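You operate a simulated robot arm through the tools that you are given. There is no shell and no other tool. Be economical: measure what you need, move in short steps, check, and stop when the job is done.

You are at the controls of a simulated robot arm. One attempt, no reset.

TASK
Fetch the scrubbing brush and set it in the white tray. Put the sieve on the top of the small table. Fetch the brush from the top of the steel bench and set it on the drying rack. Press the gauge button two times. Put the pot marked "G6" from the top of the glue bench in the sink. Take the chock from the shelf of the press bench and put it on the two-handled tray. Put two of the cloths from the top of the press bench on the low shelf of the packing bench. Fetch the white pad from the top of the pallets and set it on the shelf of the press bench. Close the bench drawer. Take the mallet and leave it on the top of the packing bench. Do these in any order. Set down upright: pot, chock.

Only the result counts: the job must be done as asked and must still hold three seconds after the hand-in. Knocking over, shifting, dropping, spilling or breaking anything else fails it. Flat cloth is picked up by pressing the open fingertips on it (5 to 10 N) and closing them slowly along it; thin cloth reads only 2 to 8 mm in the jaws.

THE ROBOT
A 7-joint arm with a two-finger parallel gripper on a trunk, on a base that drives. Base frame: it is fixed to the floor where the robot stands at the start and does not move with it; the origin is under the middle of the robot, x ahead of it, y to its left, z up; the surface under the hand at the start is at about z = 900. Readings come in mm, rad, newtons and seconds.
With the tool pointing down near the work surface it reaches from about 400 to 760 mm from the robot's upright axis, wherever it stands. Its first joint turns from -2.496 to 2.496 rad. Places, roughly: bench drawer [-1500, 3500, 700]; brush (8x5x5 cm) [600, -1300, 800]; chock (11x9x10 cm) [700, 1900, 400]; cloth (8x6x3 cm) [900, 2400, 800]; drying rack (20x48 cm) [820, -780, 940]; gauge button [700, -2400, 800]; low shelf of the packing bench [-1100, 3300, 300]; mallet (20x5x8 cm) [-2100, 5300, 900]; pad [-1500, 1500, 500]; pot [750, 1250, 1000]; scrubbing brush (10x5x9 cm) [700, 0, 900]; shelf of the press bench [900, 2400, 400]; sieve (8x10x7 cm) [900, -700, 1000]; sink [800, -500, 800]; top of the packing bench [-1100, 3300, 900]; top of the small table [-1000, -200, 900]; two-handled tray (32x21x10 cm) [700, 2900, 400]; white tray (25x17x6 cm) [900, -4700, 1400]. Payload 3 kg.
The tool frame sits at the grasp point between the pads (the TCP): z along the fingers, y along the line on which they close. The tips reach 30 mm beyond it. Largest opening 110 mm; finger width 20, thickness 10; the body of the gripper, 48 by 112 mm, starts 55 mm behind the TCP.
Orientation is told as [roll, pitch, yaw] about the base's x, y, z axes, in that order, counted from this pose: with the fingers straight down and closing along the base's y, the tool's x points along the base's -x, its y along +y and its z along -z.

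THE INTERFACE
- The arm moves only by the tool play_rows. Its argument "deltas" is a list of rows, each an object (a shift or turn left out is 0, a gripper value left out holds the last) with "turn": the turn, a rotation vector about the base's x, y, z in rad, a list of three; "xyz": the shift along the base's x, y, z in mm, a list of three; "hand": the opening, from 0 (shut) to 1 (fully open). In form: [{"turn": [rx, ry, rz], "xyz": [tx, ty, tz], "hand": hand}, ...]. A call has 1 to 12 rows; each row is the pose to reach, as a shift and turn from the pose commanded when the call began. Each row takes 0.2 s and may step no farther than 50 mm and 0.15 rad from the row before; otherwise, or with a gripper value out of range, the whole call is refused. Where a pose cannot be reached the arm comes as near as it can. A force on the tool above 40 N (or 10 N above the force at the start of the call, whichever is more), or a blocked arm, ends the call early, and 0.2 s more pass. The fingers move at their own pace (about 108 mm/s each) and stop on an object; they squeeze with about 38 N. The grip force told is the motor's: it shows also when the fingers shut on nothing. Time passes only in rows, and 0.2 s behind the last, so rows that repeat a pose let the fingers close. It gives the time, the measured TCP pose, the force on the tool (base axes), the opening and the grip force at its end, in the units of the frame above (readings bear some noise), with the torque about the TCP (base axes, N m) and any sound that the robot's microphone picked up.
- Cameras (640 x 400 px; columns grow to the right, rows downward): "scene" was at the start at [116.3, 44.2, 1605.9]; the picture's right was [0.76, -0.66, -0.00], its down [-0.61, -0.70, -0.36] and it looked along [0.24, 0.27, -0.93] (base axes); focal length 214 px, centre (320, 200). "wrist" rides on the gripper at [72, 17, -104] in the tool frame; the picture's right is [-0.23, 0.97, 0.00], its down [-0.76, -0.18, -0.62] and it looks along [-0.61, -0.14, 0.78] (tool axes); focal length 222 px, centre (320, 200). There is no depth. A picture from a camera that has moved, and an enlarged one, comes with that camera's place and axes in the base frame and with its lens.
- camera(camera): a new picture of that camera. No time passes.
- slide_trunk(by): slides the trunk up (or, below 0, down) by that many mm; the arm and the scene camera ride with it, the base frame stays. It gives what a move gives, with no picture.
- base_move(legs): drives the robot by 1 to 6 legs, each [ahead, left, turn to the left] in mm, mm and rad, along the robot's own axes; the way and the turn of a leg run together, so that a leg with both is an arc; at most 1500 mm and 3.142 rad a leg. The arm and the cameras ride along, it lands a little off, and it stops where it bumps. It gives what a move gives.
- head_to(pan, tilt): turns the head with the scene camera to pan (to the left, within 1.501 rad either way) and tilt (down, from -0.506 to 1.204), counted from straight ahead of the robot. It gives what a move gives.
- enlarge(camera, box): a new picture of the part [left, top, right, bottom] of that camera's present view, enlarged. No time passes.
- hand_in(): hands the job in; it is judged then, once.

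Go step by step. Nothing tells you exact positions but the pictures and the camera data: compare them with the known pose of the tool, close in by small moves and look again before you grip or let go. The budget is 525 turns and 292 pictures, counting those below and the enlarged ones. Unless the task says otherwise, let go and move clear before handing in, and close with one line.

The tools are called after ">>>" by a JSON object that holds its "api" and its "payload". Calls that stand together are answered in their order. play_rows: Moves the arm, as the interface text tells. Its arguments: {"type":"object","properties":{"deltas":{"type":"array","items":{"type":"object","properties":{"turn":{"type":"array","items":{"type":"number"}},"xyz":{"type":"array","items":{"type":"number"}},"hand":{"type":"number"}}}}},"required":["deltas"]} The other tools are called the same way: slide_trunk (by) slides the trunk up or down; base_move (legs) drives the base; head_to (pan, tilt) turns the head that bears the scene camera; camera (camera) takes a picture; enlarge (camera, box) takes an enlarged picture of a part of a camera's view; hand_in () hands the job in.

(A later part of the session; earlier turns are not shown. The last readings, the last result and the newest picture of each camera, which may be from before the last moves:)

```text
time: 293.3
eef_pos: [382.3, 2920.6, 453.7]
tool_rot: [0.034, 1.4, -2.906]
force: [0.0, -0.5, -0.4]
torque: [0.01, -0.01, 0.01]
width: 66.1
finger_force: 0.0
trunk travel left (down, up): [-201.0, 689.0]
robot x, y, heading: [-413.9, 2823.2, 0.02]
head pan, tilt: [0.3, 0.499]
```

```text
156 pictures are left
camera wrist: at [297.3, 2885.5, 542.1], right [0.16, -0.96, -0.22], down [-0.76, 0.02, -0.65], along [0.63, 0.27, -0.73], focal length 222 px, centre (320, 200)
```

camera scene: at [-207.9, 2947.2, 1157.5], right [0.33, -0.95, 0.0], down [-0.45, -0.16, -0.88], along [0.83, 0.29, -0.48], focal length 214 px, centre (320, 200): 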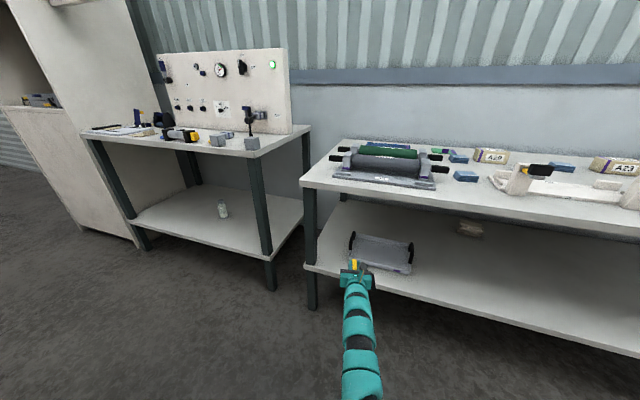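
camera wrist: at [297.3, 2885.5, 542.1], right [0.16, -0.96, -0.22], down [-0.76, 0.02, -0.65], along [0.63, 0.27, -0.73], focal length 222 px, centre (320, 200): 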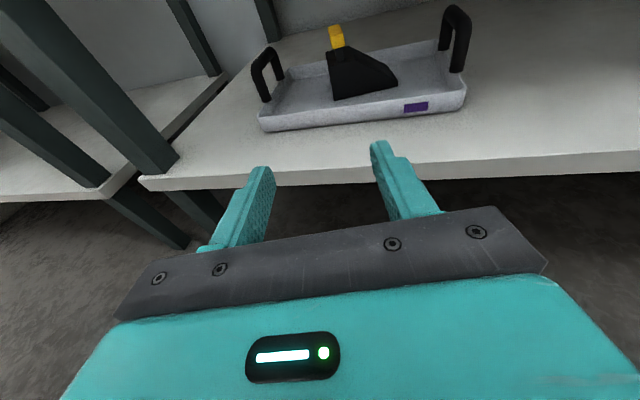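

Chock is upright in the tray. Next the cloths: raise up and set the tool to about 45° forward‑down.

>>> {"api": "slide_trunk", "payload": {"by": 400}}

>>> {"api": "slide_trunk", "payload": {"by": 150}}

>>> {"api": "play_rows", "payload": {"deltas": [{"xyz": [0, 0, 0], "turn": [-0.03, 0.12, 0]}, {"xyz": [0, 0, 0], "turn": [-0.06, 0.24, 0]}, {"xyz": [0, 0, 0], "turn": [-0.09, 0.36, 0]}, {"xyz": [0, 0, 0], "turn": [-0.12, 0.48, 0]}, {"xyz": [0, 0, 0], "turn": [-0.146, 0.597, 0]}, {"xyz": [0, 0, 0], "turn": [-0.146, 0.597, 0]}]}}

>>> {"api": "camera", "payload": {"camera": "scene"}}

>>> {"api": "camera", "payload": {"camera": "wrist"}}

```text
time: 297.1
eef_pos: [381.6, 2919.5, 853.1]
tool_rot: [0.031, 1.399, -2.908]
force: [-0.1, 0.4, -0.1]
torque: [0.01, 0.01, 0.02]
width: 65.9
finger_force: 0.2
trunk travel left (down, up): [-601.0, 289.0]
robot x, y, heading: [-409.7, 2823.7, 0.023]
head pan, tilt: [0.3, 0.499]
```

```text
time: 298.9
eef_pos: [382.2, 2919.7, 1003.1]
tool_rot: [0.034, 1.4, -2.909]
force: [-0.3, -0.3, -0.2]
torque: [-0.02, 0.0, 0.02]
width: 66.1
finger_force: 0.0
trunk travel left (down, up): [-751.0, 139.0]
robot x, y, heading: [-413.1, 2824.3, 0.023]
head pan, tilt: [0.3, 0.499]
```

```text
time: 300.3
eef_pos: [380.5, 2920.4, 1003.8]
tool_rot: [0.037, 0.784, -2.903]
force: [-0.2, 0.4, 0.4]
torque: [-0.02, 0.01, -0.05]
width: 66.2
finger_force: 0.1
out of reach, approached as far as the arm can: row 2, 3
trunk travel left (down, up): [-751.0, 139.0]
robot x, y, heading: [-413.6, 2824.2, 0.022]
head pan, tilt: [0.3, 0.499]
```

```text
155 pictures are left
camera scene: at [-249.1, 2856.9, 1659.6], right [0.32, -0.95, 0.0], down [-0.45, -0.15, -0.88], along [0.83, 0.28, -0.48], focal length 214 px, centre (320, 200)
```

scene: 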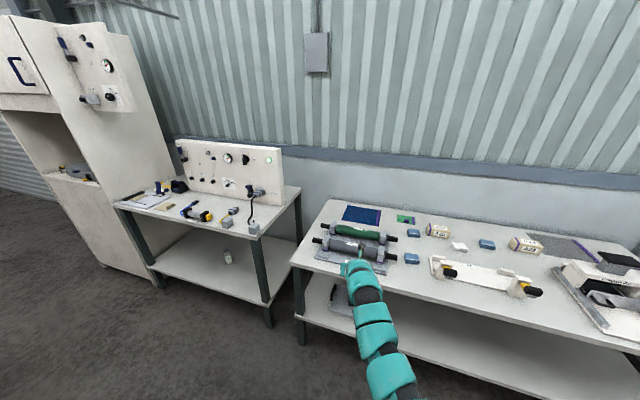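

```text
154 pictures are left
camera wrist: at [362.6, 2901.7, 1128.1], right [0.05, -0.99, -0.13], down [-0.99, -0.04, -0.1], along [0.1, 0.14, -0.99], focal length 222 px, centre (320, 200)
```

wrist: 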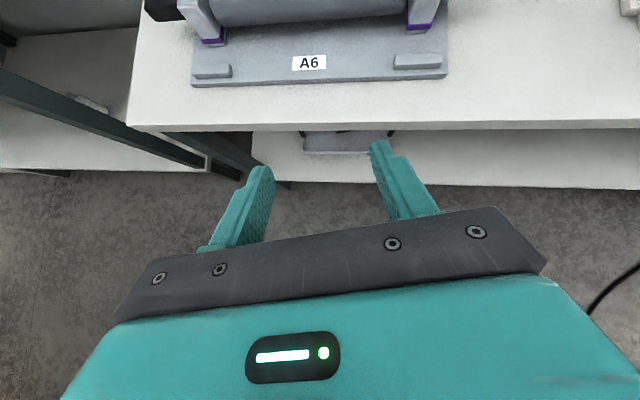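

>>> {"api": "play_rows", "payload": {"deltas": [{"turn": [0, 0, -0.12]}, {"turn": [0, 0, -0.24]}, {"turn": [0, 0, -0.24]}]}}

>>> {"api": "base_move", "payload": {"legs": [[0, -215, -0.022], [260, 0, 0]]}}

>>> {"api": "camera", "payload": {"camera": "wrist"}}

```text
time: 301.1
eef_pos: [382.1, 2919.7, 1003.2]
tool_rot: [0.036, 0.785, 3.139]
force: [-0.5, -0.2, 0.1]
torque: [-0.03, -0.01, 0.02]
width: 66.0
finger_force: 0.1
trunk travel left (down, up): [-751.0, 139.0]
robot x, y, heading: [-412.4, 2826.5, 0.026]
head pan, tilt: [0.3, 0.499]
```

```text
time: 304.2
eef_pos: [646.9, 2692.0, 1002.6]
tool_rot: [0.034, 0.784, 3.127]
force: [0.3, 0.0, -0.2]
torque: [0.04, 0.0, 0.04]
width: 66.0
finger_force: 0.1
trunk travel left (down, up): [-751.0, 139.0]
robot x, y, heading: [-154.8, 2609.2, -0.001]
head pan, tilt: [0.3, 0.499]
```

```text
153 pictures are left
camera wrist: at [623.7, 2678.7, 1126.9], right [-0.2, -0.97, -0.13], down [-0.97, 0.22, -0.1], along [0.13, 0.11, -0.99], focal length 222 px, centre (320, 200)
```

wrist: 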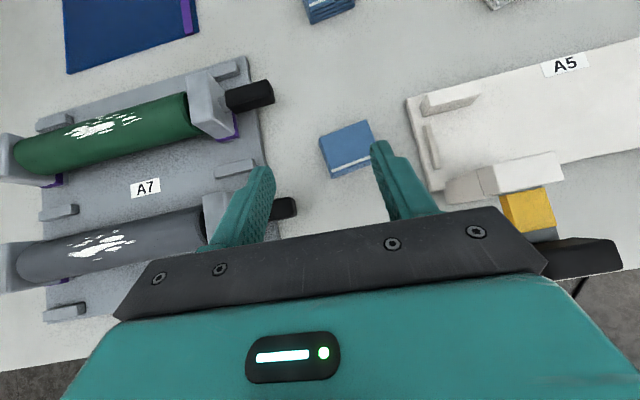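

>>> {"api": "base_move", "payload": {"legs": [[72, -33, 0]]}}

>>> {"api": "play_rows", "payload": {"deltas": [{"turn": [0, 0, 0.0], "hand": 0.98}, {"turn": [0, 0, 0.0], "hand": 0.98}]}}

>>> {"api": "slide_trunk", "payload": {"by": -100}}

>>> {"api": "camera", "payload": {"camera": "wrist"}}

```text
time: 305.3
eef_pos: [718.0, 2657.2, 1002.6]
tool_rot: [0.036, 0.784, 3.124]
force: [0.4, 0.5, 0.4]
torque: [0.02, -0.01, 0.02]
width: 66.1
finger_force: 0.2
trunk travel left (down, up): [-751.0, 139.0]
robot x, y, heading: [-80.3, 2573.3, 0.008]
head pan, tilt: [0.3, 0.499]
```

```text
time: 305.9
eef_pos: [717.0, 2659.2, 1002.6]
tool_rot: [0.036, 0.785, 3.125]
force: [-0.7, 0.2, 0.0]
torque: [-0.01, 0.01, -0.02]
width: 107.7
finger_force: 0.1
trunk travel left (down, up): [-751.0, 139.0]
robot x, y, heading: [-82.0, 2577.0, 0.007]
head pan, tilt: [0.3, 0.499]
```

```text
time: 307.2
eef_pos: [716.4, 2657.8, 903.4]
tool_rot: [0.037, 0.786, 3.125]
force: [0.0, 0.5, -0.3]
torque: [0.04, 0.05, -0.03]
width: 107.5
finger_force: 0.0
trunk travel left (down, up): [-651.0, 239.0]
robot x, y, heading: [-81.6, 2571.4, 0.007]
head pan, tilt: [0.3, 0.499]
```

```text
152 pictures are left
camera wrist: at [694.4, 2645.2, 1027.6], right [-0.2, -0.97, -0.14], down [-0.97, 0.22, -0.1], along [0.13, 0.11, -0.99], focal length 222 px, centre (320, 200)
```

wrist: 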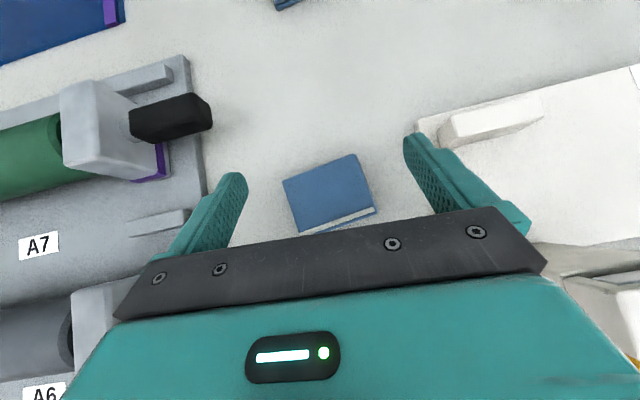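

>>> {"api": "slide_trunk", "payload": {"by": -58}}

>>> {"api": "play_rows", "payload": {"deltas": [{"xyz": [0, 0, -4]}, {"xyz": [0, 0, -8]}, {"xyz": [0, 0, -12]}]}}

>>> {"api": "camera", "payload": {"camera": "wrist"}}

```text
time: 308.2
eef_pos: [716.9, 2657.5, 849.9]
tool_rot: [0.033, 0.793, 3.122]
force: [4.4, -0.4, 21.5]
torque: [1.22, -0.44, -0.11]
width: 107.7
finger_force: 0.0
trunk travel left (down, up): [-593.0, 297.0]
robot x, y, heading: [-83.3, 2574.6, 0.004]
head pan, tilt: [0.3, 0.499]
```

```text
time: 308.7
eef_pos: [718.4, 2658.9, 848.8]
tool_rot: [0.029, 0.801, 3.121]
force: [-10.0, -2.1, 15.2]
torque: [0.81, 0.02, 0.73]
width: 106.4
finger_force: 0.2
trunk travel left (down, up): [-593.0, 297.0]
robot x, y, heading: [-77.1, 2576.6, 0.007]
head pan, tilt: [0.3, 0.499]
stopped in row 2: the force on the tool passed its limit at 44 N (the readings are from after the stop); the commanded pose is now the measured one
```

```text
151 pictures are left
camera wrist: at [692.9, 2645.0, 973.1], right [-0.2, -0.97, -0.14], down [-0.97, 0.22, -0.12], along [0.14, 0.12, -0.98], focal length 222 px, centre (320, 200)
```

wrist: 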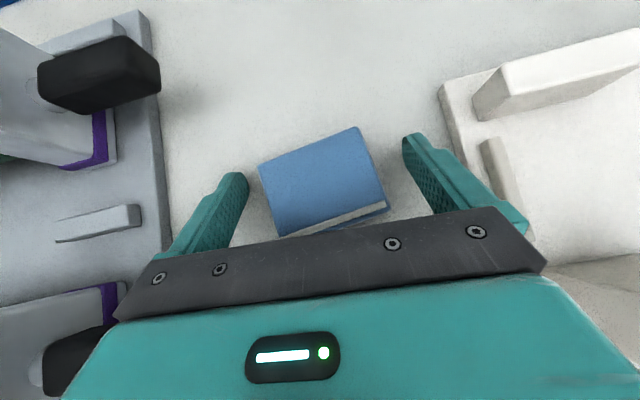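

>>> {"api": "play_rows", "payload": {"deltas": [{"xyz": [0, 0, 3]}, {"xyz": [0, 0, 3], "hand": 0.6}, {"xyz": [0, 0, 3], "hand": 0.3}, {"xyz": [0, 0, 3], "hand": 0.0}, {"xyz": [0, 0, 3], "hand": 0.0}]}}

>>> {"api": "camera", "payload": {"camera": "wrist"}}

```text
time: 309.9
eef_pos: [717.5, 2659.5, 849.9]
tool_rot: [0.031, 0.797, 3.122]
force: [-3.3, 7.2, 11.8]
torque: [0.7, -0.16, 0.23]
width: 77.1
finger_force: 38.0
trunk travel left (down, up): [-593.0, 297.0]
robot x, y, heading: [-80.2, 2575.4, 0.003]
head pan, tilt: [0.3, 0.499]
```

```text
150 pictures are left
camera wrist: at [694.1, 2644.7, 973.1], right [-0.2, -0.97, -0.14], down [-0.97, 0.22, -0.11], along [0.14, 0.11, -0.98], focal length 222 px, centre (320, 200)
```

wrist: 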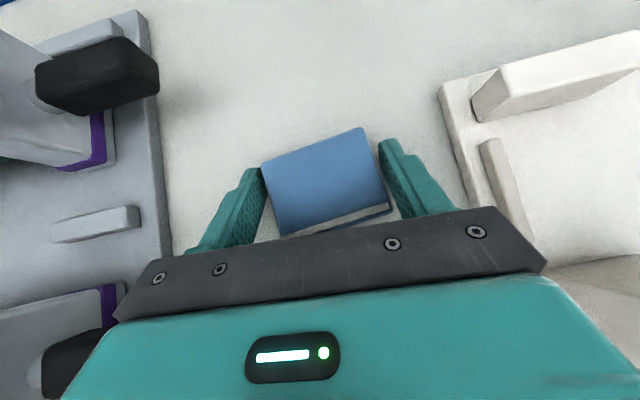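

Grip reads 77 mm with full force, so I'm holding the folded cloth. Lift and check.

>>> {"api": "slide_trunk", "payload": {"by": 120}}

>>> {"api": "camera", "payload": {"camera": "wrist"}}

```text
time: 311.4
eef_pos: [719.4, 2656.9, 966.8]
tool_rot: [0.032, 0.793, 3.12]
force: [-0.3, 0.1, 0.5]
torque: [-0.01, -0.02, 0.02]
width: 76.2
finger_force: 37.5
trunk travel left (down, up): [-713.0, 177.0]
robot x, y, heading: [-80.0, 2576.3, 0.006]
head pan, tilt: [0.3, 0.499]
```

```text
149 pictures are left
camera wrist: at [695.5, 2644.1, 1091.5], right [-0.2, -0.97, -0.14], down [-0.97, 0.22, -0.11], along [0.14, 0.11, -0.98], focal length 222 px, centre (320, 200)
```

wrist: 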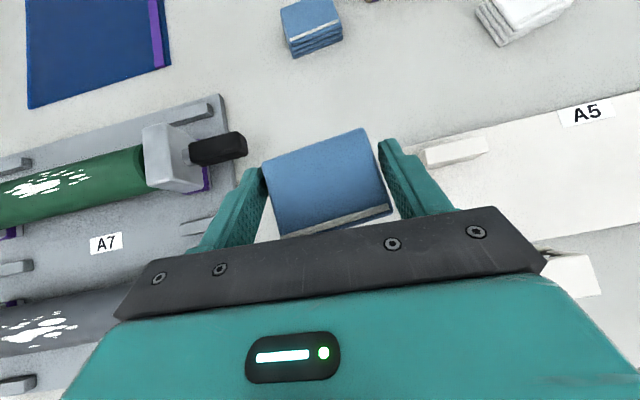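

>>> {"api": "slide_trunk", "payload": {"by": 150}}

>>> {"api": "base_move", "payload": {"legs": [[-250, 0, 0], [0, 0, 1.57]]}}

>>> {"api": "head_to", "payload": {"pan": 1.0, "tilt": 0.5}}

>>> {"api": "camera", "payload": {"camera": "scene"}}

```text
time: 313.1
eef_pos: [718.8, 2656.9, 1116.9]
tool_rot: [0.032, 0.796, 3.119]
force: [-0.6, -0.2, -0.3]
torque: [-0.01, -0.01, -0.03]
width: 75.5
finger_force: 37.7
trunk travel left (down, up): [-863.0, 27.0]
robot x, y, heading: [-81.0, 2575.2, 0.003]
head pan, tilt: [0.3, 0.499]
```

```text
time: 318.7
eef_pos: [-394.5, 3375.4, 1117.9]
tool_rot: [0.032, 0.796, -1.618]
force: [0.0, -0.6, -0.9]
torque: [-0.01, -0.05, 0.01]
width: 72.4
finger_force: 37.7
trunk travel left (down, up): [-863.0, 27.0]
robot x, y, heading: [-339.1, 2571.8, 1.547]
head pan, tilt: [0.3, 0.499]
```

```text
time: 319.8
eef_pos: [-394.4, 3375.1, 1117.5]
tool_rot: [0.03, 0.795, -1.62]
force: [0.7, 0.3, -0.2]
torque: [0.02, -0.03, -0.01]
width: 72.2
finger_force: 37.6
trunk travel left (down, up): [-863.0, 27.0]
robot x, y, heading: [-332.4, 2573.0, 1.547]
head pan, tilt: [1.0, 0.499]
```

```text
148 pictures are left
camera scene: at [-408.9, 2706.5, 1771.6], right [0.56, 0.83, 0.0], down [0.4, -0.27, -0.88], along [-0.73, 0.49, -0.48], focal length 214 px, centre (320, 200)
```

scene: 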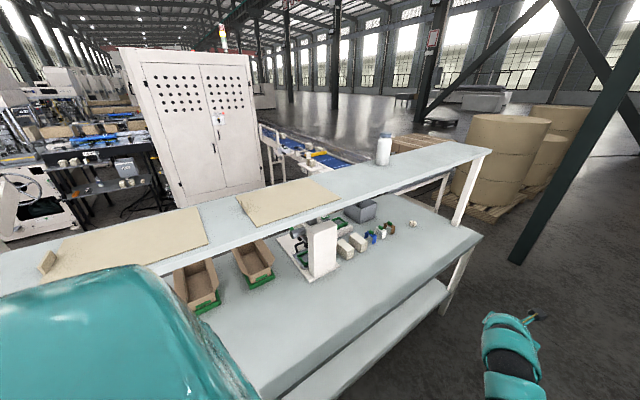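

>>> {"api": "base_move", "payload": {"legs": [[700, -370, 0], [0, 0, 1.59]]}}

>>> {"api": "head_to", "payload": {"pan": 0.3, "tilt": 0.6}}

>>> {"api": "camera", "payload": {"camera": "scene"}}

>>> {"api": "camera", "payload": {"camera": "wrist"}}

```text
time: 327.9
eef_pos: [-758.5, 3161.9, 1117.3]
tool_rot: [0.032, 0.797, -0.004]
force: [0.5, -0.8, 0.1]
torque: [-0.01, 0.02, 0.0]
width: 71.0
finger_force: 38.2
trunk travel left (down, up): [-863.0, 27.0]
robot x, y, heading: [36.0, 3259.1, -3.118]
head pan, tilt: [1.0, 0.499]
```

```text
time: 328.9
eef_pos: [-759.1, 3162.9, 1117.3]
tool_rot: [0.03, 0.795, -0.003]
force: [-0.6, 0.6, -0.3]
torque: [0.03, 0.0, 0.0]
width: 71.1
finger_force: 37.7
trunk travel left (down, up): [-863.0, 27.0]
robot x, y, heading: [39.3, 3256.8, -3.121]
head pan, tilt: [0.3, 0.6]
```

```text
147 pictures are left
camera scene: at [-125.3, 3230.8, 1762.5], right [-0.32, 0.95, 0.0], down [0.54, 0.18, -0.83], along [-0.78, -0.26, -0.56], focal length 214 px, centre (320, 200)
```

scene: 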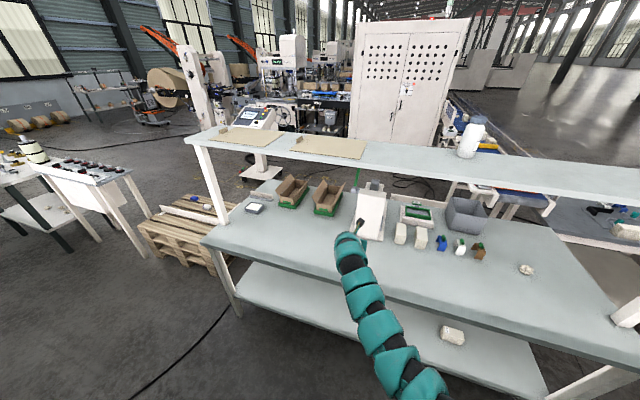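

```text
146 pictures are left
camera wrist: at [-736.2, 3175.9, 1241.7], right [0.18, 0.97, -0.14], down [0.97, -0.2, -0.11], along [-0.14, -0.12, -0.98], focal length 222 px, centre (320, 200)
```

wrist: 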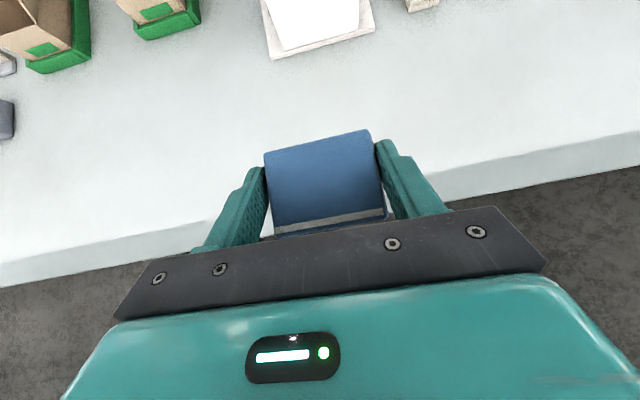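

>>> {"api": "base_move", "payload": {"legs": [[-200, 0, 0]]}}

>>> {"api": "slide_trunk", "payload": {"by": -400}}

>>> {"api": "slide_trunk", "payload": {"by": -250}}

>>> {"api": "camera", "payload": {"camera": "scene"}}

>>> {"api": "camera", "payload": {"camera": "wrist"}}

```text
time: 330.5
eef_pos: [-563.1, 3172.0, 1117.7]
tool_rot: [0.032, 0.797, -0.011]
force: [0.5, -0.4, -0.8]
torque: [-0.03, 0.03, -0.02]
width: 70.9
finger_force: 37.9
trunk travel left (down, up): [-863.0, 27.0]
robot x, y, heading: [239.9, 3259.7, -3.123]
head pan, tilt: [0.3, 0.6]
```

```text
time: 334.3
eef_pos: [-563.9, 3172.4, 719.6]
tool_rot: [0.031, 0.797, -0.01]
force: [0.2, 0.1, -0.3]
torque: [-0.01, -0.03, -0.02]
width: 70.8
finger_force: 37.6
trunk travel left (down, up): [-463.0, 427.0]
robot x, y, heading: [235.2, 3265.2, -3.127]
head pan, tilt: [0.3, 0.6]
```

```text
time: 336.9
eef_pos: [-564.0, 3173.5, 468.3]
tool_rot: [0.03, 0.796, -0.009]
force: [-0.3, 1.2, -0.7]
torque: [0.01, -0.02, 0.0]
width: 70.9
finger_force: 38.4
trunk travel left (down, up): [-213.0, 677.0]
robot x, y, heading: [239.3, 3259.1, -3.126]
head pan, tilt: [0.3, 0.6]
```

```text
145 pictures are left
camera scene: at [71.4, 3235.8, 1112.6], right [-0.31, 0.95, 0.0], down [0.54, 0.18, -0.82], along [-0.78, -0.26, -0.57], focal length 214 px, centre (320, 200)
```

scene: 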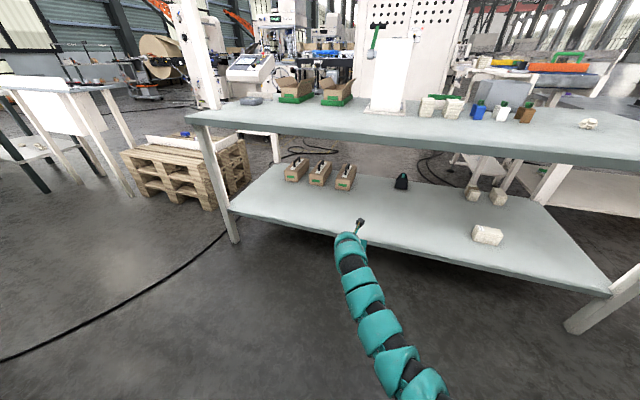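

```text
144 pictures are left
camera wrist: at [-539.8, 3185.4, 591.8], right [0.19, 0.97, -0.14], down [0.97, -0.21, -0.11], along [-0.14, -0.12, -0.98], focal length 222 px, centre (320, 200)
```

wrist: 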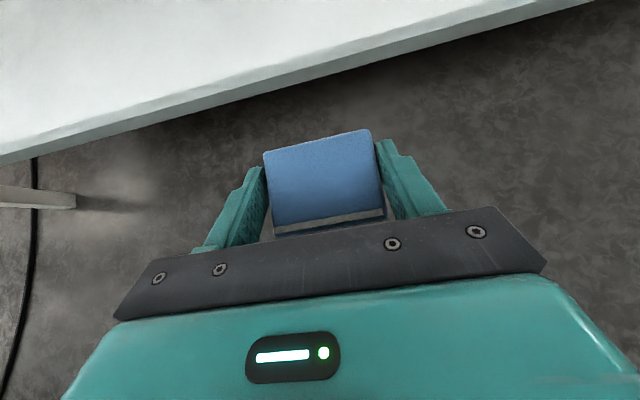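

>>> {"api": "slide_trunk", "payload": {"by": -55}}

>>> {"api": "base_move", "payload": {"legs": [[290, 0, 0]]}}

>>> {"api": "camera", "payload": {"camera": "wrist"}}

```text
time: 337.9
eef_pos: [-562.4, 3171.7, 411.5]
tool_rot: [0.03, 0.796, -0.01]
force: [0.9, -0.2, -0.4]
torque: [-0.04, -0.01, 0.01]
width: 70.7
finger_force: 37.5
trunk travel left (down, up): [-158.0, 732.0]
robot x, y, heading: [239.4, 3262.1, -3.125]
head pan, tilt: [0.3, 0.6]
```

```text
time: 339.8
eef_pos: [-845.7, 3161.6, 411.9]
tool_rot: [0.031, 0.796, -0.002]
force: [0.4, -0.4, 0.3]
torque: [0.01, 0.01, 0.03]
width: 71.1
finger_force: 37.8
trunk travel left (down, up): [-158.0, 732.0]
robot x, y, heading: [-45.7, 3256.6, -3.117]
head pan, tilt: [0.3, 0.6]
```

```text
143 pictures are left
camera wrist: at [-822.7, 3174.3, 536.9], right [0.18, 0.97, -0.14], down [0.97, -0.2, -0.11], along [-0.14, -0.12, -0.98], focal length 222 px, centre (320, 200)
```

wrist: 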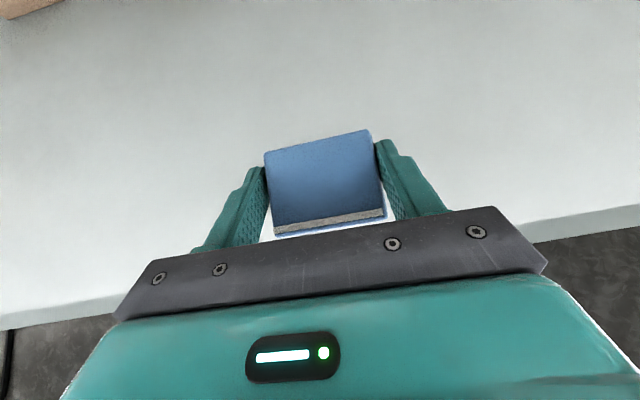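

>>> {"api": "slide_trunk", "payload": {"by": -35}}

>>> {"api": "play_rows", "payload": {"deltas": [{"xyz": [0, 0, -4]}, {"xyz": [0, 0, -8]}, {"xyz": [0, 0, -12]}, {"xyz": [0, 0, -15]}, {"xyz": [0, 0, -18]}, {"xyz": [0, 0, -21]}, {"xyz": [0, 0, -24]}]}}

>>> {"api": "camera", "payload": {"camera": "wrist"}}

```text
time: 340.6
eef_pos: [-846.7, 3161.8, 377.5]
tool_rot: [0.031, 0.796, -0.003]
force: [-0.3, 0.1, -0.3]
torque: [0.0, -0.02, 0.03]
width: 71.0
finger_force: 37.6
trunk travel left (down, up): [-123.0, 767.0]
robot x, y, heading: [-45.8, 3258.7, -3.115]
head pan, tilt: [0.3, 0.6]
```

```text
time: 342.2
eef_pos: [-846.1, 3161.3, 355.2]
tool_rot: [0.031, 0.796, -0.002]
force: [0.0, 0.5, -1.2]
torque: [-0.01, 0.01, -0.03]
width: 70.8
finger_force: 39.2
trunk travel left (down, up): [-123.0, 767.0]
robot x, y, heading: [-47.6, 3259.6, -3.12]
head pan, tilt: [0.3, 0.6]
```

```text
142 pictures are left
camera wrist: at [-822.7, 3174.0, 478.5], right [0.18, 0.97, -0.14], down [0.97, -0.2, -0.11], along [-0.14, -0.12, -0.98], focal length 222 px, centre (320, 200)
```

wrist: 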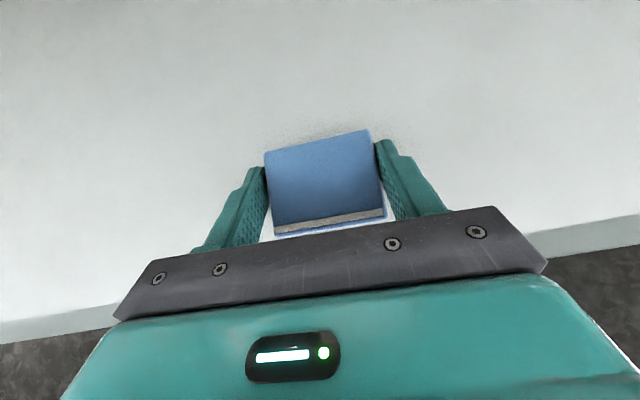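

>>> {"api": "play_rows", "payload": {"deltas": [{"xyz": [0, 0, -4]}, {"xyz": [0, 0, -8]}, {"xyz": [0, 0, -12]}, {"xyz": [0, 0, -16]}, {"xyz": [0, 0, -20]}, {"xyz": [0, 0, -24]}, {"xyz": [0, 0, -28]}]}}

```text
time: 343.8
eef_pos: [-846.3, 3161.0, 330.0]
tool_rot: [0.028, 0.8, -0.004]
force: [2.9, 0.1, 19.5]
torque: [-0.68, -0.52, 0.15]
width: 70.9
finger_force: 38.0
trunk travel left (down, up): [-123.0, 767.0]
robot x, y, heading: [-46.7, 3258.1, -3.115]
head pan, tilt: [0.3, 0.6]
```

>>> {"api": "play_rows", "payload": {"deltas": [{"xyz": [0, 0, 3]}, {"xyz": [0, 0, 3], "hand": 0.85}, {"xyz": [0, 0, 3], "hand": 1.0}, {"xyz": [0, 0, 3], "hand": 1.0}]}}

>>> {"api": "slide_trunk", "payload": {"by": 60}}

>>> {"api": "camera", "payload": {"camera": "wrist"}}

```text
time: 344.8
eef_pos: [-845.6, 3160.9, 328.2]
tool_rot: [0.028, 0.796, -0.005]
force: [2.5, 2.8, 5.2]
torque: [-0.16, -0.02, 0.13]
width: 108.2
finger_force: 0.1
trunk travel left (down, up): [-123.0, 767.0]
robot x, y, heading: [-51.9, 3252.3, -3.116]
head pan, tilt: [0.3, 0.6]
```

```text
time: 345.8
eef_pos: [-846.1, 3160.9, 389.2]
tool_rot: [0.032, 0.796, -0.003]
force: [0.6, -0.3, 0.3]
torque: [-0.02, -0.01, 0.02]
width: 109.9
finger_force: 0.1
trunk travel left (down, up): [-183.0, 707.0]
robot x, y, heading: [-48.5, 3259.5, -3.119]
head pan, tilt: [0.3, 0.6]
```

```text
141 pictures are left
camera wrist: at [-823.0, 3174.9, 513.4], right [0.19, 0.97, -0.14], down [0.97, -0.2, -0.11], along [-0.14, -0.12, -0.98], focal length 222 px, centre (320, 200)
```

wrist: 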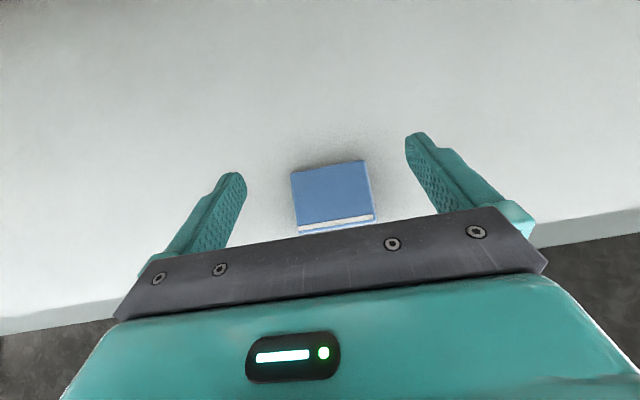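

>>> {"api": "base_move", "payload": {"legs": [[-200, 0, 0]]}}

>>> {"api": "slide_trunk", "payload": {"by": 400}}

>>> {"api": "slide_trunk", "payload": {"by": 300}}

>>> {"api": "head_to", "payload": {"pan": 0, "tilt": 0.4}}

>>> {"api": "camera", "payload": {"camera": "scene"}}

```text
time: 347.4
eef_pos: [-640.6, 3164.7, 389.6]
tool_rot: [0.031, 0.797, -0.002]
force: [-0.6, -0.1, -0.1]
torque: [0.0, -0.02, 0.02]
width: 110.1
finger_force: 0.0
trunk travel left (down, up): [-183.0, 707.0]
robot x, y, heading: [157.3, 3260.2, -3.118]
head pan, tilt: [0.3, 0.6]
```

```text
time: 351.3
eef_pos: [-640.3, 3165.4, 788.2]
tool_rot: [0.032, 0.796, -0.004]
force: [0.3, -0.3, 0.0]
torque: [0.0, -0.02, 0.01]
width: 110.1
finger_force: 0.1
trunk travel left (down, up): [-583.0, 307.0]
robot x, y, heading: [161.6, 3261.2, -3.119]
head pan, tilt: [0.3, 0.6]
```

```text
time: 354.3
eef_pos: [-639.9, 3165.5, 1089.5]
tool_rot: [0.03, 0.797, -0.002]
force: [0.1, -0.1, -0.3]
torque: [0.02, -0.01, 0.01]
width: 110.0
finger_force: 0.0
trunk travel left (down, up): [-883.0, 7.0]
robot x, y, heading: [156.8, 3264.9, -3.117]
head pan, tilt: [0.3, 0.6]
```

```text
time: 355.1
eef_pos: [-641.1, 3165.5, 1090.2]
tool_rot: [0.032, 0.797, -0.005]
force: [-0.4, 0.3, 0.6]
torque: [0.02, 0.02, -0.01]
width: 110.0
finger_force: 0.0
trunk travel left (down, up): [-883.0, 7.0]
robot x, y, heading: [156.6, 3259.6, -3.118]
head pan, tilt: [0.0, 0.4]
```

```text
140 pictures are left
camera scene: at [-14.7, 3259.7, 1800.7], right [-0.03, 1.0, 0.0], down [0.39, 0.01, -0.92], along [-0.92, -0.02, -0.39], focal length 214 px, centre (320, 200)
```

scene: 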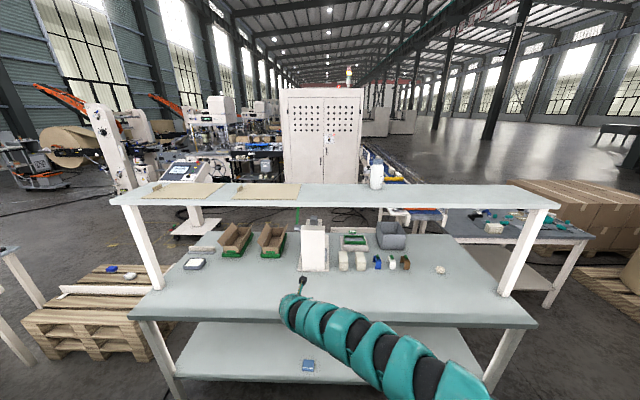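

>>> {"api": "base_move", "payload": {"legs": [[0, 0, 1.55], [620, -430, 0]]}}

>>> {"api": "base_move", "payload": {"legs": [[0, 0, 1.565]]}}

>>> {"api": "camera", "payload": {"camera": "scene"}}

```text
time: 363.0
eef_pos: [-133.1, 1839.2, 1089.0]
tool_rot: [0.031, 0.794, 1.591]
force: [-0.3, 0.7, 0.2]
torque: [0.0, 0.01, -0.01]
width: 110.0
finger_force: 0.1
trunk travel left (down, up): [-883.0, 7.0]
robot x, y, heading: [-248.8, 2637.1, -1.526]
head pan, tilt: [0.0, 0.4]
```

```text
time: 367.2
eef_pos: [547.8, 2756.6, 1090.0]
tool_rot: [0.031, 0.794, -3.115]
force: [-0.1, -0.1, -0.3]
torque: [-0.01, 0.03, 0.0]
width: 110.0
finger_force: 0.1
trunk travel left (down, up): [-883.0, 7.0]
robot x, y, heading: [-249.7, 2636.4, 0.054]
head pan, tilt: [0.0, 0.4]
```

```text
139 pictures are left
camera scene: at [-76.2, 2647.9, 1800.7], right [0.05, -1.0, 0.0], down [-0.39, -0.02, -0.92], along [0.92, 0.05, -0.39], focal length 214 px, centre (320, 200)
```

scene: 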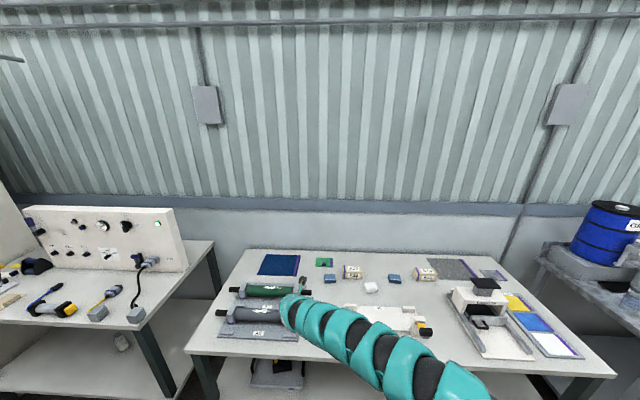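

>>> {"api": "base_move", "payload": {"legs": [[0, -74, -0.054], [370, 0, 0]]}}

>>> {"api": "camera", "payload": {"camera": "wrist"}}

```text
time: 370.2
eef_pos: [926.0, 2635.4, 1088.7]
tool_rot: [0.032, 0.795, 3.108]
force: [0.3, 0.3, 0.3]
torque: [0.01, -0.02, -0.01]
width: 109.8
finger_force: 0.0
trunk travel left (down, up): [-883.0, 7.0]
robot x, y, heading: [125.4, 2562.2, -0.008]
head pan, tilt: [0.0, 0.4]
```

```text
138 pictures are left
camera wrist: at [901.9, 2622.0, 1213.0], right [-0.21, -0.97, -0.14], down [-0.97, 0.23, -0.11], along [0.14, 0.11, -0.98], focal length 222 px, centre (320, 200)
```

wrist: 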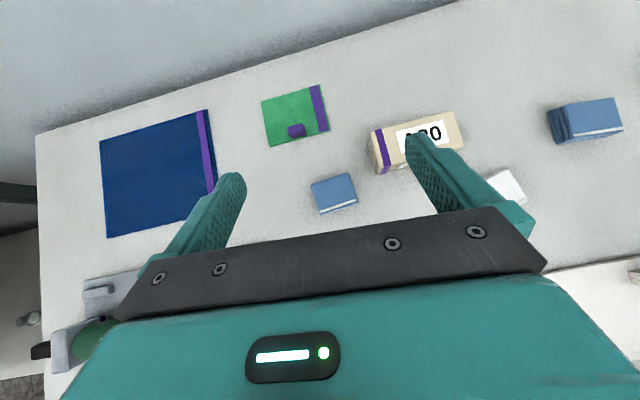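

>>> {"api": "base_move", "payload": {"legs": [[20, 0, 0]]}}

>>> {"api": "play_rows", "payload": {"deltas": [{"hand": 0.92}, {"hand": 0.92}]}}

>>> {"api": "slide_trunk", "payload": {"by": -180}}

>>> {"api": "camera", "payload": {"camera": "wrist"}}

```text
time: 371.0
eef_pos: [945.1, 2635.6, 1089.9]
tool_rot: [0.031, 0.794, 3.112]
force: [0.5, 0.7, 0.1]
torque: [0.0, -0.01, -0.03]
width: 110.0
finger_force: 0.0
trunk travel left (down, up): [-883.0, 7.0]
robot x, y, heading: [142.1, 2562.8, -0.003]
head pan, tilt: [0.0, 0.4]
```

```text
time: 371.6
eef_pos: [945.9, 2634.6, 1089.4]
tool_rot: [0.031, 0.795, 3.109]
force: [-0.1, -1.4, -0.1]
torque: [0.0, -0.03, -0.02]
width: 101.2
finger_force: 0.0
trunk travel left (down, up): [-883.0, 7.0]
robot x, y, heading: [142.7, 2562.2, -0.005]
head pan, tilt: [0.0, 0.4]
```

```text
time: 373.6
eef_pos: [944.4, 2636.3, 909.6]
tool_rot: [0.032, 0.797, 3.111]
force: [0.1, 0.6, 0.5]
torque: [0.0, 0.0, -0.02]
width: 101.1
finger_force: 0.0
trunk travel left (down, up): [-703.0, 187.0]
robot x, y, heading: [144.7, 2562.8, -0.005]
head pan, tilt: [0.0, 0.4]
```

```text
137 pictures are left
camera wrist: at [921.0, 2622.1, 1033.6], right [-0.21, -0.97, -0.14], down [-0.97, 0.23, -0.11], along [0.14, 0.11, -0.98], focal length 222 px, centre (320, 200)
```

wrist: 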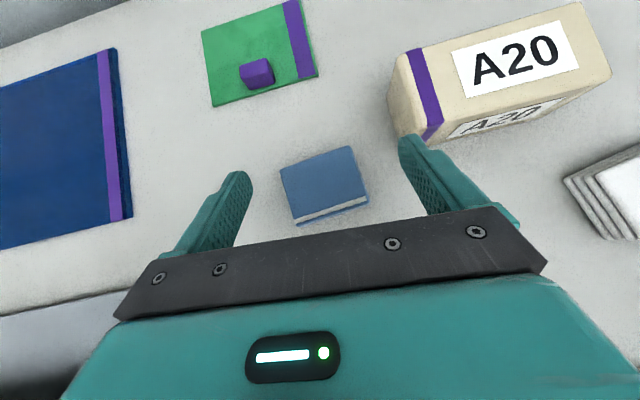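

>>> {"api": "play_rows", "payload": {"deltas": [{"xyz": [5, 1, -15]}, {"xyz": [5, 1, -35]}, {"xyz": [5, 1, -52]}, {"xyz": [5, 1, -56]}]}}

>>> {"api": "play_rows", "payload": {"deltas": [{"xyz": [0, 0, -2]}, {"xyz": [0, 0, -4]}]}}

>>> {"api": "camera", "payload": {"camera": "wrist"}}

```text
time: 374.6
eef_pos: [949.1, 2634.9, 853.0]
tool_rot: [0.03, 0.797, 3.108]
force: [0.7, 0.1, 0.4]
torque: [-0.01, -0.03, -0.01]
width: 101.3
finger_force: 0.1
trunk travel left (down, up): [-703.0, 187.0]
robot x, y, heading: [144.1, 2563.7, -0.004]
head pan, tilt: [0.0, 0.4]
```

```text
time: 375.2
eef_pos: [950.3, 2635.2, 849.0]
tool_rot: [0.033, 0.795, 3.111]
force: [-0.9, 0.6, 0.6]
torque: [0.02, 0.02, 0.06]
width: 101.1
finger_force: 0.3
trunk travel left (down, up): [-703.0, 187.0]
robot x, y, heading: [142.5, 2564.7, -0.004]
head pan, tilt: [0.0, 0.4]
```

```text
136 pictures are left
camera wrist: at [925.3, 2621.9, 973.5], right [-0.21, -0.97, -0.14], down [-0.97, 0.23, -0.11], along [0.14, 0.11, -0.98], focal length 222 px, centre (320, 200)
```

wrist: 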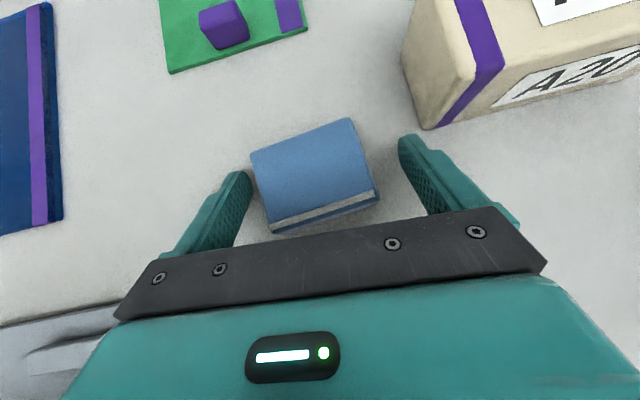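

>>> {"api": "play_rows", "payload": {"deltas": [{"xyz": [0, 3, -2]}, {"xyz": [0, 3, -4]}, {"xyz": [0, 3, -6]}]}}

>>> {"api": "play_rows", "payload": {"deltas": [{"xyz": [0, 0, 1], "hand": 0.7}, {"xyz": [0, 0, 1], "hand": 0.4}, {"xyz": [0, 0, 1], "hand": 0.0}, {"xyz": [0, 0, 1], "hand": 0.0}]}}

>>> {"api": "slide_trunk", "payload": {"by": 180}}

>>> {"api": "camera", "payload": {"camera": "wrist"}}

```text
time: 376.0
eef_pos: [949.1, 2637.7, 848.1]
tool_rot: [0.029, 0.803, 3.108]
force: [-4.1, -6.7, 29.5]
torque: [1.34, -0.4, 0.03]
width: 97.4
finger_force: 0.0
trunk travel left (down, up): [-703.0, 187.0]
robot x, y, heading: [143.6, 2564.5, -0.007]
head pan, tilt: [0.0, 0.4]
```

```text
time: 377.0
eef_pos: [949.0, 2644.6, 847.9]
tool_rot: [0.023, 0.801, 3.114]
force: [-8.1, 2.7, 14.7]
torque: [0.64, -0.01, 0.49]
width: 74.4
finger_force: 37.9
trunk travel left (down, up): [-703.0, 187.0]
robot x, y, heading: [141.9, 2559.7, -0.003]
head pan, tilt: [0.0, 0.4]
stopped in row 4: the force on the tool passed its limit at 46 N (the readings are from after the stop); the commanded pose is now the measured one
```

```text
time: 379.0
eef_pos: [950.8, 2642.3, 1026.2]
tool_rot: [0.029, 0.796, 3.112]
force: [0.1, -0.2, -0.1]
torque: [0.01, 0.03, 0.04]
width: 73.0
finger_force: 37.7
trunk travel left (down, up): [-883.0, 7.0]
robot x, y, heading: [143.9, 2564.8, -0.002]
head pan, tilt: [0.0, 0.4]
```

```text
135 pictures are left
camera wrist: at [926.3, 2629.0, 1150.5], right [-0.21, -0.97, -0.14], down [-0.97, 0.22, -0.11], along [0.14, 0.12, -0.98], focal length 222 px, centre (320, 200)
```

wrist: 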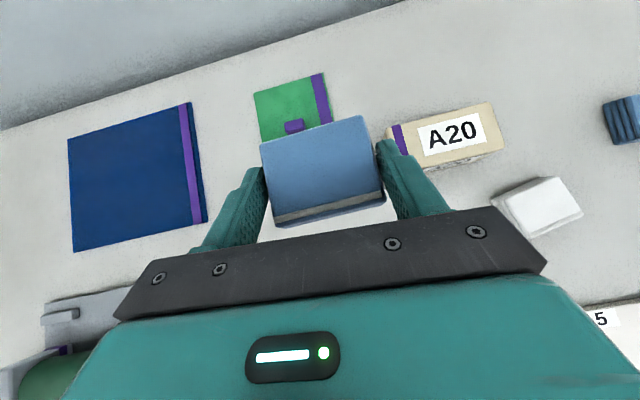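

>>> {"api": "base_move", "payload": {"legs": [[-430, 0, 0], [0, 0, 1.57], [850, -400, 0], [0, 0, 1.58]]}}

>>> {"api": "base_move", "payload": {"legs": [[-120, 0, 0]]}}

>>> {"api": "camera", "payload": {"camera": "scene"}}

```text
time: 393.9
eef_pos: [-686.8, 3347.4, 1025.7]
tool_rot: [0.027, 0.798, -0.026]
force: [0.1, -0.5, 0.0]
torque: [0.01, 0.01, 0.03]
width: 70.9
finger_force: 38.1
trunk travel left (down, up): [-883.0, 7.0]
robot x, y, heading: [121.1, 3430.1, -3.141]
head pan, tilt: [0.0, 0.4]
```

```text
time: 395.1
eef_pos: [-566.8, 3347.1, 1027.2]
tool_rot: [0.029, 0.797, -0.021]
force: [-0.9, 0.2, -0.4]
torque: [-0.02, 0.01, -0.04]
width: 71.0
finger_force: 38.0
trunk travel left (down, up): [-883.0, 7.0]
robot x, y, heading: [237.1, 3436.3, -3.14]
head pan, tilt: [0.0, 0.4]
```

```text
134 pictures are left
camera scene: at [66.4, 3435.8, 1800.9], right [-0.01, 1.0, 0.0], down [0.39, 0.0, -0.92], along [-0.92, 0.0, -0.39], focal length 214 px, centre (320, 200)
```

scene: 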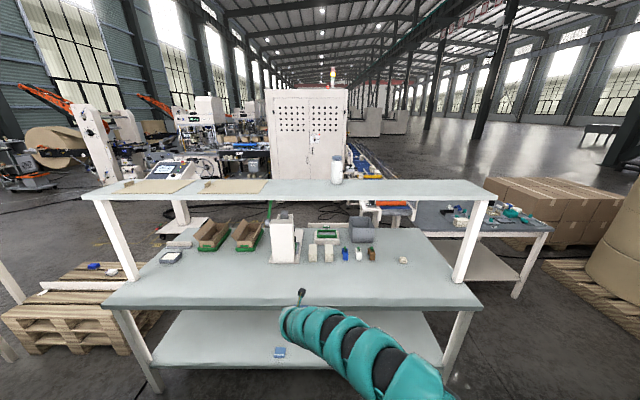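

>>> {"api": "slide_trunk", "payload": {"by": -400}}

>>> {"api": "slide_trunk", "payload": {"by": -235}}

>>> {"api": "base_move", "payload": {"legs": [[285, 0, 0]]}}

>>> {"api": "camera", "payload": {"camera": "wrist"}}

```text
time: 399.0
eef_pos: [-566.9, 3347.1, 625.4]
tool_rot: [0.027, 0.796, -0.021]
force: [0.8, 0.1, -0.4]
torque: [-0.04, 0.02, 0.02]
width: 71.0
finger_force: 37.9
trunk travel left (down, up): [-483.0, 407.0]
robot x, y, heading: [238.2, 3436.0, -3.134]
head pan, tilt: [0.0, 0.4]
```

```text
time: 401.4
eef_pos: [-567.1, 3346.7, 390.9]
tool_rot: [0.027, 0.797, -0.022]
force: [-1.0, 0.2, 0.0]
torque: [0.03, 0.02, -0.04]
width: 71.0
finger_force: 38.0
trunk travel left (down, up): [-248.0, 642.0]
robot x, y, heading: [241.2, 3437.3, -3.137]
head pan, tilt: [0.0, 0.4]
```

```text
time: 403.4
eef_pos: [-841.9, 3343.7, 392.1]
tool_rot: [0.028, 0.798, -0.018]
force: [-0.3, -0.3, -0.5]
torque: [0.02, 0.0, 0.02]
width: 70.9
finger_force: 37.7
trunk travel left (down, up): [-248.0, 642.0]
robot x, y, heading: [-37.4, 3436.0, -3.134]
head pan, tilt: [0.0, 0.4]
```

```text
133 pictures are left
camera wrist: at [-819.0, 3357.1, 515.6], right [0.2, 0.97, -0.14], down [0.97, -0.21, -0.11], along [-0.14, -0.12, -0.98], focal length 222 px, centre (320, 200)
```

wrist: 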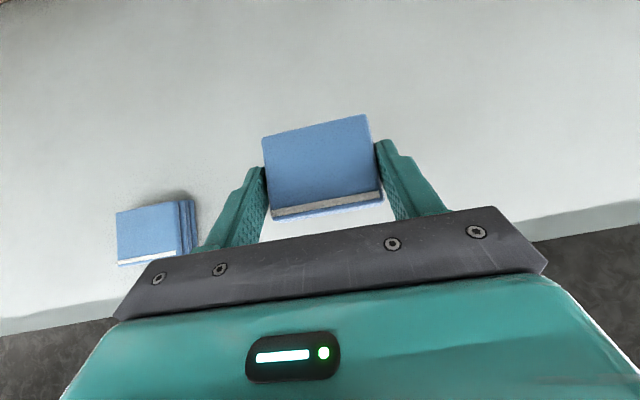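

>>> {"api": "slide_trunk", "payload": {"by": -46}}

>>> {"api": "play_rows", "payload": {"deltas": [{"xyz": [0, 0, -4]}, {"xyz": [0, 0, -8]}, {"xyz": [0, 0, -12]}, {"xyz": [0, 0, -16]}, {"xyz": [0, 0, -20]}]}}

```text
time: 404.2
eef_pos: [-842.7, 3343.4, 344.6]
tool_rot: [0.028, 0.796, -0.02]
force: [-0.7, 0.0, -0.2]
torque: [0.04, -0.02, -0.02]
width: 71.0
finger_force: 38.4
trunk travel left (down, up): [-202.0, 688.0]
robot x, y, heading: [-39.1, 3433.7, -3.133]
head pan, tilt: [0.0, 0.4]
```

```text
time: 405.4
eef_pos: [-844.1, 3342.1, 328.9]
tool_rot: [0.028, 0.803, -0.021]
force: [3.7, 0.3, 18.1]
torque: [-0.63, 0.07, 0.14]
width: 70.9
finger_force: 38.1
trunk travel left (down, up): [-202.0, 688.0]
robot x, y, heading: [-37.2, 3431.7, -3.134]
head pan, tilt: [0.0, 0.4]
```

>>> {"api": "play_rows", "payload": {"deltas": [{"xyz": [0, 0, 4]}, {"xyz": [0, 0, 4], "hand": 0.85}, {"xyz": [0, 0, 4], "hand": 1.0}, {"xyz": [0, 0, 4], "hand": 1.0}]}}

>>> {"api": "slide_trunk", "payload": {"by": 60}}

>>> {"api": "base_move", "payload": {"legs": [[-240, 0, 0]]}}

>>> {"api": "camera", "payload": {"camera": "scene"}}

```text
time: 406.4
eef_pos: [-842.9, 3342.3, 328.4]
tool_rot: [0.028, 0.796, -0.018]
force: [6.4, 2.3, 6.8]
torque: [-0.31, -0.04, 0.31]
width: 108.6
finger_force: 0.1
trunk travel left (down, up): [-202.0, 688.0]
robot x, y, heading: [-37.8, 3431.2, -3.132]
head pan, tilt: [0.0, 0.4]
```

```text
time: 407.4
eef_pos: [-843.7, 3343.3, 389.1]
tool_rot: [0.027, 0.795, -0.02]
force: [-0.1, -0.1, -0.7]
torque: [-0.01, 0.03, 0.01]
width: 110.0
finger_force: 0.0
trunk travel left (down, up): [-262.0, 628.0]
robot x, y, heading: [-39.7, 3432.1, -3.135]
head pan, tilt: [0.0, 0.4]
```

```text
time: 409.2
eef_pos: [-611.0, 3345.3, 388.4]
tool_rot: [0.028, 0.795, -0.017]
force: [-0.2, 0.5, -0.3]
torque: [-0.01, 0.0, -0.02]
width: 110.2
finger_force: 0.1
trunk travel left (down, up): [-262.0, 628.0]
robot x, y, heading: [197.1, 3435.2, -3.135]
head pan, tilt: [0.0, 0.4]
```

```text
132 pictures are left
camera scene: at [22.1, 3435.3, 1179.7], right [-0.01, 1.0, 0.0], down [0.39, 0.0, -0.92], along [-0.92, -0.01, -0.39], focal length 214 px, centre (320, 200)
```

scene: 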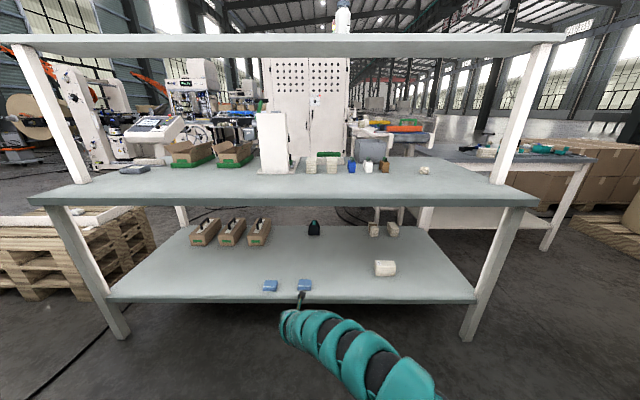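

Both cloths are on the low shelf. Next I'll look for the mallet and the drawer.

>>> {"api": "slide_trunk", "payload": {"by": 400}}

>>> {"api": "slide_trunk", "payload": {"by": 220}}

>>> {"api": "base_move", "payload": {"legs": [[0, -1100, 0]]}}

>>> {"api": "head_to", "payload": {"pan": -0.5, "tilt": 0.4}}

>>> {"api": "camera", "payload": {"camera": "scene"}}

```text
time: 413.0
eef_pos: [-611.2, 3344.3, 788.6]
tool_rot: [0.027, 0.796, -0.017]
force: [0.1, 0.7, -0.5]
torque: [0.01, -0.03, -0.02]
width: 109.9
finger_force: 0.0
trunk travel left (down, up): [-662.0, 228.0]
robot x, y, heading: [192.2, 3434.0, -3.146]
head pan, tilt: [0.0, 0.4]
```

```text
time: 415.3
eef_pos: [-610.7, 3344.5, 1009.0]
tool_rot: [0.029, 0.795, -0.018]
force: [-1.2, 0.2, 0.0]
torque: [-0.01, 0.01, -0.01]
width: 109.9
finger_force: 0.0
trunk travel left (down, up): [-882.0, 8.0]
robot x, y, heading: [195.9, 3437.3, -3.137]
head pan, tilt: [0.0, 0.4]
```

```text
time: 420.9
eef_pos: [-613.8, 4451.0, 1009.0]
tool_rot: [0.028, 0.796, -0.031]
force: [0.4, -0.2, 0.0]
torque: [0.01, -0.01, -0.03]
width: 110.0
finger_force: 0.0
trunk travel left (down, up): [-882.0, 8.0]
robot x, y, heading: [197.8, 4533.2, 3.135]
head pan, tilt: [0.0, 0.4]
```

```text
time: 421.9
eef_pos: [-613.4, 4451.2, 1008.2]
tool_rot: [0.027, 0.795, -0.03]
force: [-0.3, 0.1, -0.1]
torque: [-0.03, -0.02, 0.0]
width: 109.8
finger_force: 0.1
trunk travel left (down, up): [-882.0, 8.0]
robot x, y, heading: [199.9, 4532.1, 3.139]
head pan, tilt: [-0.499, 0.4]
```

```text
131 pictures are left
camera scene: at [32.3, 4577.8, 1799.7], right [0.48, 0.88, 0.0], down [0.34, -0.19, -0.92], along [-0.81, 0.44, -0.39], focal length 214 px, centre (320, 200)
```

scene: 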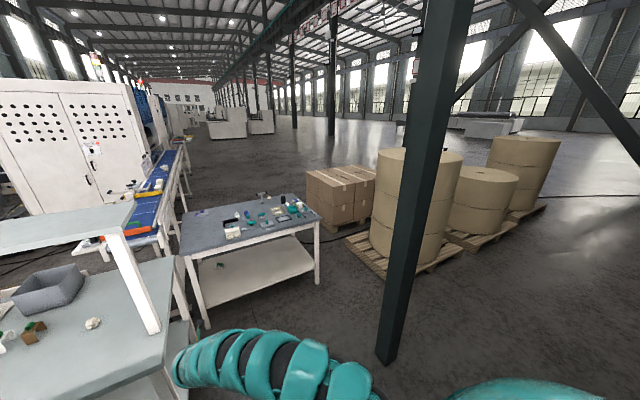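

>>> {"api": "enlarge", "payload": {"camera": "scene", "box": [170, 180, 330, 280]}}

```text
4.00 times, centred on (250, 230) of scene
camera zoom: at [32.3, 4577.8, 1799.7], right [0.48, 0.88, 0.0], down [0.34, -0.19, -0.92], along [-0.81, 0.44, -0.39], focal length 858 px, centre (600, 80)
```

zoom: 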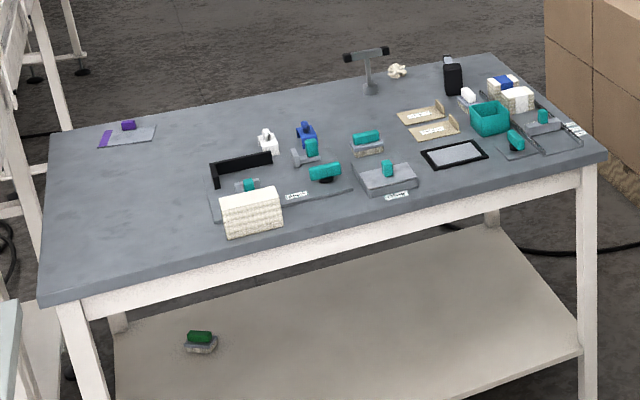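

>>> {"api": "base_move", "payload": {"legs": [[0, -370, 0], [1100, 0, 0]]}}

>>> {"api": "head_to", "payload": {"pan": -0.2, "tilt": 0.6}}

>>> {"api": "camera", "payload": {"camera": "scene"}}

```text
time: 429.6
eef_pos: [-1739.0, 4795.8, 1009.2]
tool_rot: [0.028, 0.796, -0.017]
force: [-0.1, -0.5, 0.3]
torque: [0.0, -0.01, 0.01]
width: 110.0
finger_force: 0.0
trunk travel left (down, up): [-882.0, 8.0]
robot x, y, heading: [-931.5, 4887.0, -3.136]
head pan, tilt: [-0.499, 0.4]
```

```text
time: 430.4
eef_pos: [-1740.9, 4797.1, 1008.5]
tool_rot: [0.027, 0.796, -0.019]
force: [-0.6, -0.2, -0.5]
torque: [0.0, -0.03, 0.0]
width: 110.1
finger_force: 0.1
trunk travel left (down, up): [-882.0, 8.0]
robot x, y, heading: [-932.8, 4889.7, -3.135]
head pan, tilt: [-0.201, 0.6]
```

```text
129 pictures are left
camera scene: at [-1101.1, 4904.9, 1781.6], right [0.19, 0.98, 0.0], down [0.55, -0.11, -0.83], along [-0.81, 0.16, -0.56], focal length 214 px, centre (320, 200)
```

scene: 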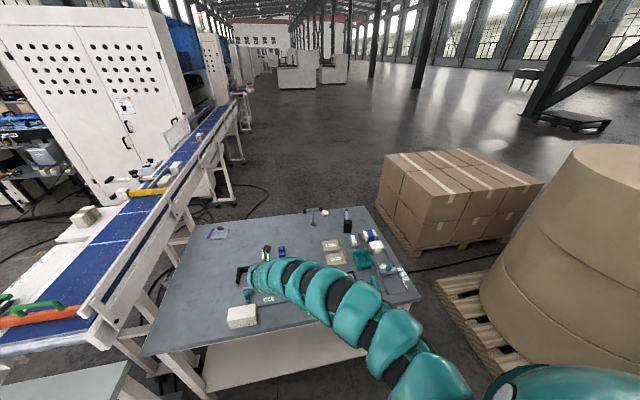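

>>> {"api": "enlarge", "payload": {"camera": "scene", "box": [230, 190, 430, 310]}}

```text
3.20 times, centred on (330, 250) of scene
camera zoom: at [-1101.1, 4904.9, 1781.6], right [0.19, 0.98, 0.0], down [0.55, -0.11, -0.83], along [-0.81, 0.16, -0.56], focal length 686 px, centre (288, 40)
```

zoom: 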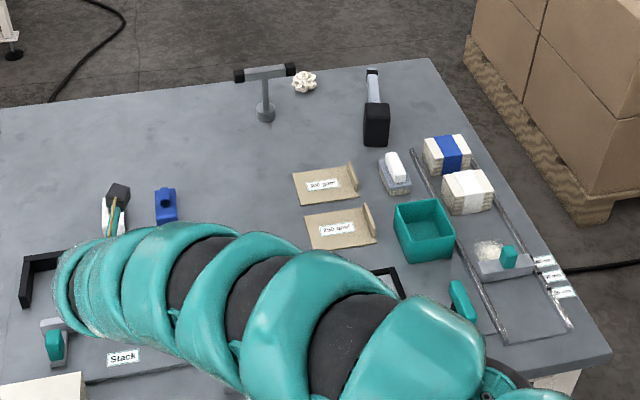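

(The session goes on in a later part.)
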